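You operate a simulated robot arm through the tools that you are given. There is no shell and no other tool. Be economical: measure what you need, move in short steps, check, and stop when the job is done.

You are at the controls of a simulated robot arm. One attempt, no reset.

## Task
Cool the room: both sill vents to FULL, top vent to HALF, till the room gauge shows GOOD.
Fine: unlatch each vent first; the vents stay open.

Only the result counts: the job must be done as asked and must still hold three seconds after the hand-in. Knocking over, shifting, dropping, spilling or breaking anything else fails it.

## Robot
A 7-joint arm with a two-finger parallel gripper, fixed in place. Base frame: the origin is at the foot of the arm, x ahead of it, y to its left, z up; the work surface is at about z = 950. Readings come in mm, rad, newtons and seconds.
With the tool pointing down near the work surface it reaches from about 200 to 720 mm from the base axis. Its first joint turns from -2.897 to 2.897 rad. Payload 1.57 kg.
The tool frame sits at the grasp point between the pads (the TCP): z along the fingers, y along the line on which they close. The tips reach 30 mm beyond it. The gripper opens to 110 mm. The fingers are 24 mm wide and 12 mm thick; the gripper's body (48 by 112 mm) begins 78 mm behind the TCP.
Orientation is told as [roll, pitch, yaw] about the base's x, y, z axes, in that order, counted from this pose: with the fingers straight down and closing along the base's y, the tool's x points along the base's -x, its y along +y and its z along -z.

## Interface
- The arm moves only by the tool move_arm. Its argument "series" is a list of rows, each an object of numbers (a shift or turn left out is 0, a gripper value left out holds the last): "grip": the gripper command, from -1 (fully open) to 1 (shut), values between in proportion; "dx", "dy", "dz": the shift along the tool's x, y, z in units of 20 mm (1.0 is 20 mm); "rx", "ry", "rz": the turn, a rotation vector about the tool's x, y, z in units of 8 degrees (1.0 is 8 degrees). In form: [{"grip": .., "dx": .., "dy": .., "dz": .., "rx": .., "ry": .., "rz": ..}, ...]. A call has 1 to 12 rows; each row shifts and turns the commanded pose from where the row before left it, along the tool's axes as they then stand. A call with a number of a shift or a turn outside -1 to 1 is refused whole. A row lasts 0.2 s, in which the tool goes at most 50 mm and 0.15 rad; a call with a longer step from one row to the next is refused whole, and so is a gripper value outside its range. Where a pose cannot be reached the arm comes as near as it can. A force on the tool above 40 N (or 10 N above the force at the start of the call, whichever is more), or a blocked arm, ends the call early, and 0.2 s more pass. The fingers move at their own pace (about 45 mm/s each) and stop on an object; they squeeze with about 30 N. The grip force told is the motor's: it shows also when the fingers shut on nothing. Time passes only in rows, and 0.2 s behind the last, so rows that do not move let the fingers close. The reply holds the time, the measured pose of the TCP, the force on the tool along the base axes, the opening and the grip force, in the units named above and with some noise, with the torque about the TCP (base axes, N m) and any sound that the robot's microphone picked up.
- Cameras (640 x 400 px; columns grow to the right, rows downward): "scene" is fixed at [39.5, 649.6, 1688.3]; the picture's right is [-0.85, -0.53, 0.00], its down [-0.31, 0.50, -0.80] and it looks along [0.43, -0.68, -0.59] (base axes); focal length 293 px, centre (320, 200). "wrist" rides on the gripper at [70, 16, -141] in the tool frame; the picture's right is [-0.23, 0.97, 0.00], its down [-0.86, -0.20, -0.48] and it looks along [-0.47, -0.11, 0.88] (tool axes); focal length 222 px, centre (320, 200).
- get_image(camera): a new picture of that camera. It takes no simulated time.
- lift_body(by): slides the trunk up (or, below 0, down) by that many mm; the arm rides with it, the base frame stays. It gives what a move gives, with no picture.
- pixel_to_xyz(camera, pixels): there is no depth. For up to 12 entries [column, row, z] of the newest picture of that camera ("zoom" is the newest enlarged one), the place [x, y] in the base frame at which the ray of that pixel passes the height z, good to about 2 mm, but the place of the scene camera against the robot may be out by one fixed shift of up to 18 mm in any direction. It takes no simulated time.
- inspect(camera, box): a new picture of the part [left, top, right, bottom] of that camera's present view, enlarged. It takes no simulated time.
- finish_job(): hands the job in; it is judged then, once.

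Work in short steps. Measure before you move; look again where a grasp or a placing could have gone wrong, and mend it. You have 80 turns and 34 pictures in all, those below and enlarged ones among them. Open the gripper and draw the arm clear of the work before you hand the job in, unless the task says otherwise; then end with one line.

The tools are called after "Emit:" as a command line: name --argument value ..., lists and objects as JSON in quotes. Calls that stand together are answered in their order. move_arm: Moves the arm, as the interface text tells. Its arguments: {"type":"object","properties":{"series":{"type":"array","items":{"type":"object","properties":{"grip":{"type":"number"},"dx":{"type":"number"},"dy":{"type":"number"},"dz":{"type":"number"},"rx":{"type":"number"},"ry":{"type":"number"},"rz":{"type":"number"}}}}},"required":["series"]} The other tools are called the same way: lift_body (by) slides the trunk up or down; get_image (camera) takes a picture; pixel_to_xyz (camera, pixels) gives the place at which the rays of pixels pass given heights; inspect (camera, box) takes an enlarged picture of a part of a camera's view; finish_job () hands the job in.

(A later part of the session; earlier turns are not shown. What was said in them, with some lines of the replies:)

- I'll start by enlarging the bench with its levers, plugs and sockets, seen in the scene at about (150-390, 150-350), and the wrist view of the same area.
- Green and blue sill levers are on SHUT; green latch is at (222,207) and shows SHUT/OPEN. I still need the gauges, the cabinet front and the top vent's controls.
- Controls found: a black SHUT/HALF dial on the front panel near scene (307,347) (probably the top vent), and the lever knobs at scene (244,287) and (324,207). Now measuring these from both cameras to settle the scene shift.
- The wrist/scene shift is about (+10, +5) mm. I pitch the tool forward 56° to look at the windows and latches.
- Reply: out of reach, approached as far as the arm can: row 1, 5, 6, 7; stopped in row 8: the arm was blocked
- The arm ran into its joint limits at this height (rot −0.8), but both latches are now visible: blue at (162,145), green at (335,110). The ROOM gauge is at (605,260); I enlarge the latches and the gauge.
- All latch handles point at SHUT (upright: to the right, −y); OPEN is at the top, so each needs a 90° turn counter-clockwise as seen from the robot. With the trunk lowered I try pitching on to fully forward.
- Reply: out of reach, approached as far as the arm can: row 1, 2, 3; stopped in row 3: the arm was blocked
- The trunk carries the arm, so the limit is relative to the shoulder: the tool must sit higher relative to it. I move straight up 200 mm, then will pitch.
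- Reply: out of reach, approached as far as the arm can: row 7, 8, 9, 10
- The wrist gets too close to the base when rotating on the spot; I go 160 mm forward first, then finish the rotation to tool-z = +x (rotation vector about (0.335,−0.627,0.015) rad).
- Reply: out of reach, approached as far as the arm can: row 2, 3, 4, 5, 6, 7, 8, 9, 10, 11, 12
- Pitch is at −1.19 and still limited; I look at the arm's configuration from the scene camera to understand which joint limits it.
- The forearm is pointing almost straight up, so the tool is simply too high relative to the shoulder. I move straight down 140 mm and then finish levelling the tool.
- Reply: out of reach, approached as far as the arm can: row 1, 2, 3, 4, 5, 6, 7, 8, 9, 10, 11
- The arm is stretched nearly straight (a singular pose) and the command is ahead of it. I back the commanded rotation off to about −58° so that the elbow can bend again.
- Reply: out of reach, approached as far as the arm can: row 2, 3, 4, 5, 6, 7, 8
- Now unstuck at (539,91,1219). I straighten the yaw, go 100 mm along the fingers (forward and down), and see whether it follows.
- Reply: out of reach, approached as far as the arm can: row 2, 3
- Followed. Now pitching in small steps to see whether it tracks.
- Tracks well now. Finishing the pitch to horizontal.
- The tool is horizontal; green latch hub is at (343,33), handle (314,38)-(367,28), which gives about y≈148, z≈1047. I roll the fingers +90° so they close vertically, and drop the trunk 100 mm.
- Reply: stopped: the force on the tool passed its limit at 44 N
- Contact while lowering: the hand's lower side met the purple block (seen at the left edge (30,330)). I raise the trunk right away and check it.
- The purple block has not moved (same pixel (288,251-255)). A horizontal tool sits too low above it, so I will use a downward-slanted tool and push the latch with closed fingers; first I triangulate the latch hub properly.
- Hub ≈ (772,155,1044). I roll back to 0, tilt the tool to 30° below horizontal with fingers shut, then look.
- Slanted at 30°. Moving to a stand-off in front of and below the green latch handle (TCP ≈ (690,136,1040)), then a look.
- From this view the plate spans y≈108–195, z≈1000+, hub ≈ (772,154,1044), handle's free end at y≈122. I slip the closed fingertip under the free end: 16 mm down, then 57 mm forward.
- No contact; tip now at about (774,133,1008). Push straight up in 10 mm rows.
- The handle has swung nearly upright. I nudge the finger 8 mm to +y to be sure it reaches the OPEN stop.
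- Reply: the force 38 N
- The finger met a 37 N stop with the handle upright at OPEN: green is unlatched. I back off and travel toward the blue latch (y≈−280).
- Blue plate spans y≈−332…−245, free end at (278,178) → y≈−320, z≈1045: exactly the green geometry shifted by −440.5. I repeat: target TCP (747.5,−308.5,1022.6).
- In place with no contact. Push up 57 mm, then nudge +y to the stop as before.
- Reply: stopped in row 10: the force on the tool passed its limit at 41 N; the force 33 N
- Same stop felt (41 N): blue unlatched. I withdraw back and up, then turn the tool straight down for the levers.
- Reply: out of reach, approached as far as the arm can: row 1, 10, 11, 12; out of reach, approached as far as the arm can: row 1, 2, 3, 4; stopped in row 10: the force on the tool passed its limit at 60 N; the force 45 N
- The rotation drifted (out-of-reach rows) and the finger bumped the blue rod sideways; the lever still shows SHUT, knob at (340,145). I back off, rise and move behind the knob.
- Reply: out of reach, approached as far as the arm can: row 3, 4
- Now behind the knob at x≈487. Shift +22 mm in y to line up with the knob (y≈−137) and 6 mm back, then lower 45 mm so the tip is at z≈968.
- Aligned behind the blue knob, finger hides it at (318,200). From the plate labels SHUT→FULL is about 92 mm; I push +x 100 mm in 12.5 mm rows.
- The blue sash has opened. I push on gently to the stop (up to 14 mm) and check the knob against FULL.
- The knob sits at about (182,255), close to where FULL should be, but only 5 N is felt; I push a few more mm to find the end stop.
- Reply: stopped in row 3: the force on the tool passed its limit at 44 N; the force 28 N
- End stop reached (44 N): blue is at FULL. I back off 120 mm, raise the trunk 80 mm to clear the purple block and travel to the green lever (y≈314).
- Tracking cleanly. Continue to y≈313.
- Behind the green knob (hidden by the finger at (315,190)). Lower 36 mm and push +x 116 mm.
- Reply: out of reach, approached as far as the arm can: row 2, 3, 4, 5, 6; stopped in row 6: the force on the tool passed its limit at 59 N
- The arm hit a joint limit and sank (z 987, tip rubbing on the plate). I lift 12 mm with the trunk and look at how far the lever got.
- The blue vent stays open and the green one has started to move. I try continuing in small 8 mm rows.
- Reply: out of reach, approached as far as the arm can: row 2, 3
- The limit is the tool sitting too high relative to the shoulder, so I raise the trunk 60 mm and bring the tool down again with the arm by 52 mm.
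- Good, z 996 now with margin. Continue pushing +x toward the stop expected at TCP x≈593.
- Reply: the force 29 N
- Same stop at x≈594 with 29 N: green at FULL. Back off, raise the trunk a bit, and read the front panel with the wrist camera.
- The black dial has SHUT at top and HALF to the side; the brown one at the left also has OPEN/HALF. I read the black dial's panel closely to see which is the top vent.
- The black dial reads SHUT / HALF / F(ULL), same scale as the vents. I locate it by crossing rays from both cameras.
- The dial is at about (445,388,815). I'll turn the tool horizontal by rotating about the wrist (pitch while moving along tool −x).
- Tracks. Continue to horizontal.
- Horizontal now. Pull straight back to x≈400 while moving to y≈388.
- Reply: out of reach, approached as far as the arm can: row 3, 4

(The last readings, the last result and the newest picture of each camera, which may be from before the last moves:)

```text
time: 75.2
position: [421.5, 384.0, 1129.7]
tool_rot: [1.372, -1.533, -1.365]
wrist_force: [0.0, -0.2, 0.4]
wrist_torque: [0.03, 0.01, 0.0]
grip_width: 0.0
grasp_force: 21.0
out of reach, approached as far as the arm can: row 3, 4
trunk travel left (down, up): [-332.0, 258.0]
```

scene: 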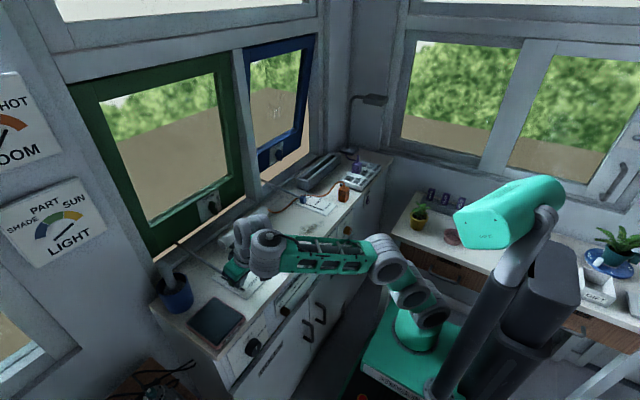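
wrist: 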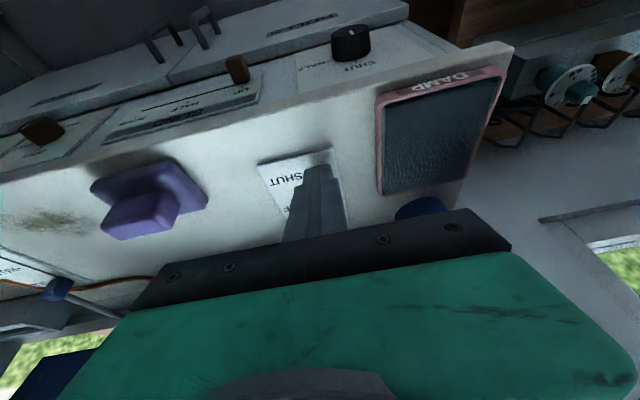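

A limit appears at x≈421; tips still over the bench edge. I lower the tool 60 mm relative to the shoulder and try again to go back.

Emit:
move_arm --series '[{"dx": 1}, {"dx": 1}, {"dx": 1}, {"dz": -0.7}, {"dz": -0.7}, {"dz": -0.7}]'

```text
time: 76.5
position: [421.2, 385.8, 1069.7]
tool_rot: [1.332, -1.536, -1.327]
wrist_force: [-0.1, 0.1, 0.0]
wrist_torque: [0.0, 0.0, 0.02]
grip_width: 0.0
grasp_force: 21.7
out of reach, approached as far as the arm can: row 4, 5, 6
trunk travel left (down, up): [-332.0, 258.0]
```

The limit at x≈421 does not depend on height, so it is a wrist joint. I test whether rolling the tool (+24°, the direction I need anyway) frees it.

Emit:
move_arm --series '[{"rz": 1}, {"rz": 1}, {"rz": 1}, {"dz": -0.7}, {"dz": -0.7}]'

```text
time: 77.8
position: [420.6, 386.9, 1070.4]
tool_rot: [1.552, -1.113, -1.548]
wrist_force: [0.4, 0.5, 1.2]
wrist_torque: [-0.01, 0.02, -0.02]
grip_width: 0.0
grasp_force: 21.3
out of reach, approached as far as the arm can: row 4, 5
trunk travel left (down, up): [-332.0, 258.0]
```

Rolling works but not retreat. I try yawing the tool 16° toward +y (closer to the arm's radial direction), then retreat.

Emit:
move_arm --series '[{"rx": -0.914, "ry": 0.407}, {"rx": -0.914, "ry": 0.407}, {"dz": -0.7}, {"dz": -0.7}, {"dz": -0.7}]'

```text
time: 79.0
position: [379.8, 375.1, 1069.7]
tool_rot: [1.575, -1.115, -1.291]
wrist_force: [0.2, -1.1, 0.2]
wrist_torque: [0.02, -0.04, 0.0]
grip_width: 0.2
grasp_force: 21.0
trunk travel left (down, up): [-332.0, 258.0]
```

Freed: x=380 with a 16° yaw. Roll back to 0, lower the trunk 250 mm in front of the cabinet, and look at the dial.

Emit:
move_arm --series '[{"rz": -1}, {"rz": -1}, {"rz": -1}, {}]'

Emit:
lift_body --by -250

Emit:
get_image --camera "wrist"

```text
time: 80.0
position: [381.0, 375.8, 1068.8]
tool_rot: [1.629, -1.535, -1.345]
wrist_force: [0.8, 0.3, -0.2]
wrist_torque: [0.01, -0.05, 0.02]
grip_width: 0.0
grasp_force: 21.3
trunk travel left (down, up): [-332.0, 258.0]
```

```text
time: 82.5
position: [381.8, 375.9, 818.8]
tool_rot: [1.62, -1.534, -1.339]
wrist_force: [-0.1, -0.6, -0.6]
wrist_torque: [0.0, -0.01, 0.0]
grip_width: 0.0
grasp_force: 21.1
trunk travel left (down, up): [-82.0, 508.0]
```

```text
4 pictures are left
```

wrist: 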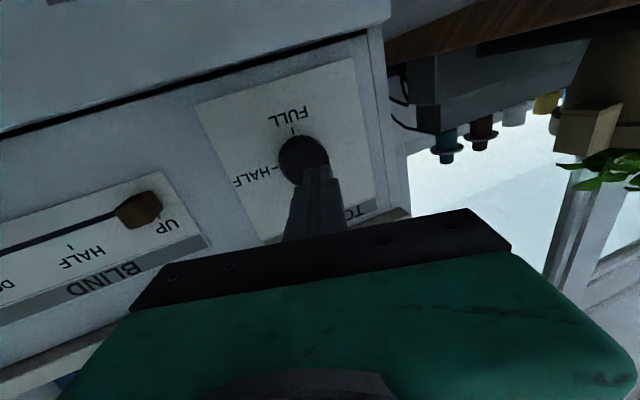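

The panel title reads "TO…" (TOP) and the dial at (303,160) has FULL down, HALF right, SHUT up: it is the top vent. Dial centre ≈ (445,380,812). I open to ~66 mm, straighten the yaw to ~2° and advance to x≈425.

Emit:
move_arm --series '[{"grip": -0.2}, {}, {"dx": 0.18, "dy": -0.06, "dz": 0.58}, {"dx": 0.18, "dy": -0.06, "dz": 0.58}, {"rx": 0.875}, {"rx": 0.875}, {}, {"dz": 0.5, "dy": -0.02}, {"dz": 0.5, "dy": -0.02}, {}]'

```text
time: 84.7
position: [424.3, 381.0, 811.7]
tool_rot: [1.436, -1.534, -1.338]
wrist_force: [0.2, -0.6, 0.3]
wrist_torque: [0.02, 0.02, 0.03]
grip_width: 66.0
grasp_force: 0.1
out of reach, approached as far as the arm can: row 6
trunk travel left (down, up): [-82.0, 508.0]
```

In place, 5.6° yaw left. Shift 3 mm to −y, 5 mm forward, and close on the dial.

Emit:
move_arm --series '[{"dy": -0.15, "dz": 0.25}, {"grip": 1}, {}, {}, {}, {}]'

```text
time: 86.1
position: [430.4, 378.4, 811.6]
tool_rot: [1.426, -1.532, -1.331]
wrist_force: [-7.0, -12.5, -4.8]
wrist_torque: [0.04, -0.06, -0.71]
grip_width: 47.6
grasp_force: 45.0
trunk travel left (down, up): [-82.0, 508.0]
```

Gripped (47.6 mm, motor 45 N). Turn clockwise: first 40°.

Emit:
move_arm --series '[{"rz": 0.7}, {"rz": 0.7}, {"rz": 0.7}, {"rz": 0.7}, {"rz": 0.7}, {"rz": 0.7}, {"rz": 0.8}]'

Emit:
inspect --camera "scene" --box '[215, 310, 295, 370]'

```text
time: 87.7
position: [429.8, 380.9, 812.0]
tool_rot: [1.568, -0.833, -1.467]
wrist_force: [-0.4, 6.1, 8.0]
wrist_torque: [-0.17, -0.61, -0.62]
grip_width: 47.2
grasp_force: 44.9
trunk travel left (down, up): [-82.0, 508.0]
```

```text
6.67 times, centred on (255, 340) of scene
```

zoom: 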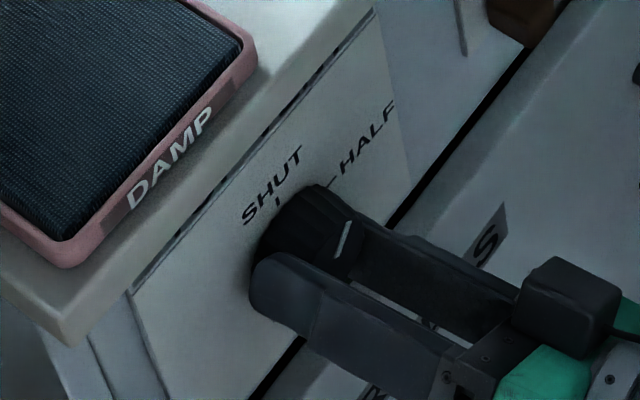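

The indicator at (345,237) has turned 40° toward HALF. Continue the remaining ~50°.

Emit:
move_arm --series '[{"rz": 0.7}, {"rz": 0.7}, {"rz": 0.7}, {"rz": 0.7}, {"rz": 0.7}, {"rz": 0.7}, {"rz": 0.7}, {"rz": 0.7}, {"rz": 0.6}, {}]'

```text
time: 89.4
position: [426.8, 381.6, 814.3]
tool_rot: [1.574, -0.158, -1.466]
wrist_force: [-18.0, 5.1, 3.7]
wrist_torque: [-0.05, 0.04, 0.5]
grip_width: 46.6
grasp_force: 45.2
trunk travel left (down, up): [-82.0, 508.0]
stopped in row 8: the force on the tool passed its limit at 40 N (the readings are from after the stop); the commanded pose is now the measured one
```

Stopped at ~79° by an axial force (−x push of the panel). I ease back 2 mm and finish the last ~10°.

Emit:
move_arm --series '[{"dz": -0.12}, {"rz": 0.5}, {"rz": 0.5}, {"rz": 0.25}, {}]'

Emit:
inspect --camera "scene" --box '[215, 310, 295, 370]'

```text
time: 90.6
position: [427.3, 380.7, 815.7]
tool_rot: [1.576, 0.018, -1.467]
wrist_force: [15.8, 28.7, 19.5]
wrist_torque: [-0.02, -0.49, 0.78]
grip_width: 46.3
grasp_force: 45.0
trunk travel left (down, up): [-82.0, 508.0]
```

```text
6.67 times, centred on (255, 340) of scene
```

zoom: 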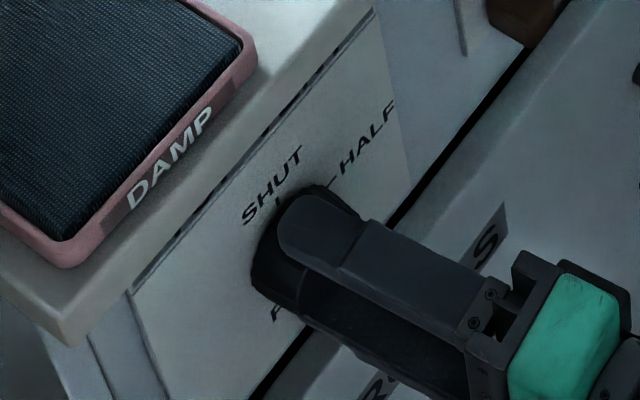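

About 89° turned in total. Release, draw back, and check the indicator.

Emit:
move_arm --series '[{"grip": -0.3}, {}, {}, {}, {"dz": -0.5}, {"dz": -0.5}, {"ry": 0.8, "dz": -0.5}, {"ry": 0.8, "dz": -0.5}, {"dz": -0.7}, {"dz": -0.7}, {}]'

Emit:
lift_body --by -80

```text
time: 93.0
position: [361.2, 364.9, 812.3]
tool_rot: [1.577, 0.016, -1.244]
wrist_force: [-0.1, -0.2, 0.1]
wrist_torque: [-0.03, 0.0, -0.05]
grip_width: 71.4
grasp_force: 0.0
trunk travel left (down, up): [-82.0, 508.0]
```

```text
time: 94.1
position: [360.6, 364.9, 733.2]
tool_rot: [1.576, 0.016, -1.247]
wrist_force: [-0.4, -0.2, -0.1]
wrist_torque: [-0.01, -0.01, -0.01]
grip_width: 71.6
grasp_force: 0.2
trunk travel left (down, up): [-2.0, 588.0]
```

The hand is clear and below the dial; I now check the indicator.

Emit:
inspect --camera "scene" --box '[223, 325, 283, 365]'

```text
10.00 times, centred on (253, 345) of scene
```

zoom: 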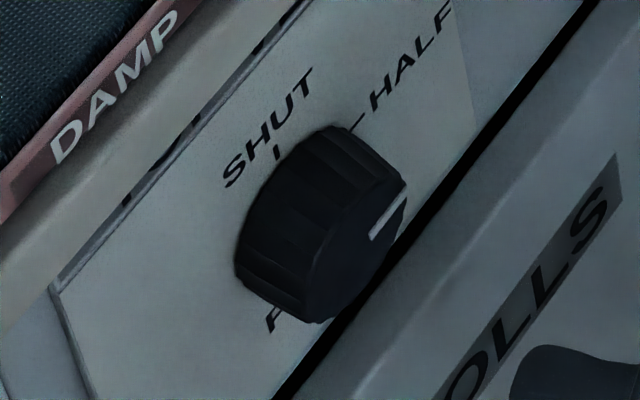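

The indicator runs (371,239)→(407,186); against the label baseline it is about 12° short of HALF. I go back, regrip with the hand pre-rolled, and turn the rest.

Emit:
lift_body --by 80

Emit:
move_arm --series '[{"dz": 0.7}, {"dz": 0.7}, {"ry": -0.8, "dz": 0.5}, {"ry": -0.8, "dz": 0.5}, {}, {"dz": 0.5}, {"dz": 0.4}, {}]'

```text
time: 95.3
position: [361.3, 364.9, 812.5]
tool_rot: [1.577, 0.016, -1.243]
wrist_force: [-0.2, -0.4, -0.6]
wrist_torque: [-0.01, 0.02, 0.0]
grip_width: 71.7
grasp_force: 0.1
trunk travel left (down, up): [-82.0, 508.0]
```

```text
time: 97.1
position: [426.1, 381.2, 815.2]
tool_rot: [1.573, 0.017, -1.47]
wrist_force: [-1.0, 0.4, -0.2]
wrist_torque: [0.01, 0.01, -0.02]
grip_width: 71.7
grasp_force: 0.1
trunk travel left (down, up): [-82.0, 508.0]
```

Around the dial again without contact. Roll back 24°, centre slightly, and close.

Emit:
move_arm --series '[{"dy": -0.08, "dx": -0.12}, {"rz": -1}, {"rz": -1}, {"rz": -1}, {"grip": 1}, {}, {}, {}, {}]'

```text
time: 99.1
position: [424.6, 379.6, 813.2]
tool_rot: [1.575, -0.4, -1.469]
wrist_force: [6.4, 7.8, 13.7]
wrist_torque: [-0.09, -0.44, 0.42]
grip_width: 46.0
grasp_force: 45.3
trunk travel left (down, up): [-82.0, 508.0]
```

Gripped. Turn +12°, let it settle, release and draw back.

Emit:
move_arm --series '[{"rz": 0.5}, {"rz": 0.5}, {"rz": 0.5}, {}]'

Emit:
move_arm --series '[{"grip": -0.3}, {}, {}, {}, {"dz": -0.5}, {"dz": -0.5}, {"ry": 0.8, "dz": -0.5}, {"ry": 0.8, "dz": -0.5}, {"dz": -0.7}, {"dz": -0.7}, {}]'

Emit:
lift_body --by -80

```text
time: 100.1
position: [424.6, 379.1, 814.9]
tool_rot: [1.577, -0.189, -1.469]
wrist_force: [9.5, 14.4, 26.6]
wrist_torque: [-0.13, -0.46, 0.0]
grip_width: 46.3
grasp_force: 44.9
trunk travel left (down, up): [-82.0, 508.0]
```

```text
time: 102.5
position: [358.6, 364.2, 812.8]
tool_rot: [1.528, -0.187, -1.241]
wrist_force: [-0.1, 0.9, -0.3]
wrist_torque: [0.0, 0.0, -0.02]
grip_width: 71.5
grasp_force: 0.0
trunk travel left (down, up): [-82.0, 508.0]
```

```text
time: 103.7
position: [358.5, 365.7, 733.2]
tool_rot: [1.528, -0.186, -1.241]
wrist_force: [0.7, -0.2, 0.1]
wrist_torque: [-0.01, 0.02, -0.02]
grip_width: 71.4
grasp_force: 0.0
trunk travel left (down, up): [-2.0, 588.0]
```

Last picture: both the dial and the room gauge in one enlarged view.

Emit:
inspect --camera "scene" --box '[0, 90, 300, 366]'

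```text
1.45 times, centred on (150, 228) of scene
```

zoom: 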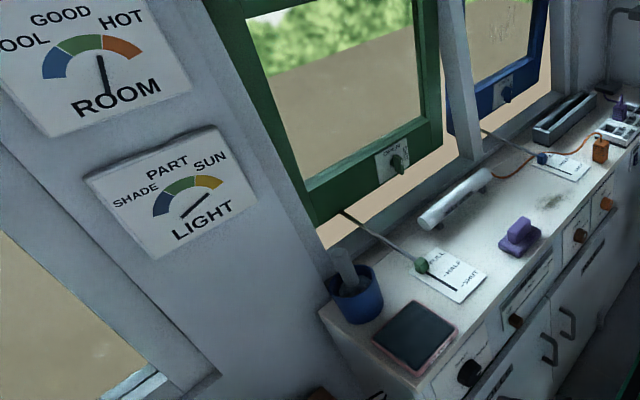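

The ROOM needle now points into the green (GOOD), both sill vents stand open with knobs at FULL. I open the gripper fully, draw the arm a little further back and let a few seconds pass.

Emit:
move_arm --series '[{"grip": -1, "dz": -0.5}, {"dz": -0.5}, {}, {}, {}, {}, {}, {}, {}, {}, {}, {}]'

Emit:
move_arm --series '[{}, {}, {}, {}, {}, {}, {}, {}, {}, {}, {}, {}]'

```text
time: 106.3
position: [339.8, 358.7, 733.4]
tool_rot: [1.529, -0.188, -1.242]
wrist_force: [0.2, 0.5, 0.9]
wrist_torque: [-0.02, 0.03, -0.01]
grip_width: 110.1
grasp_force: 0.1
trunk travel left (down, up): [-2.0, 588.0]
```

```text
time: 108.9
position: [340.3, 358.4, 734.7]
tool_rot: [1.527, -0.189, -1.242]
wrist_force: [-0.1, 0.4, 0.4]
wrist_torque: [-0.02, 0.0, 0.0]
grip_width: 110.0
grasp_force: 0.0
trunk travel left (down, up): [-2.0, 588.0]
```

The arm is clear, the gripper is open and nothing has changed since the last picture, so I hand the job in.

Emit:
finish_job

```text
The job is handed in.
```

I handed the job in with both sill vents unlatched and at FULL, the top vent dial at about HALF, and the room gauge reading GOOD. The one thing I couldn't confirm is the dial's exact position: its last 12° turn was done by measurement, and the final picture was too coarse to show the indicator. While working, the hand touched the purple block and a finger bumped the blue rod; neither appeared to shift.
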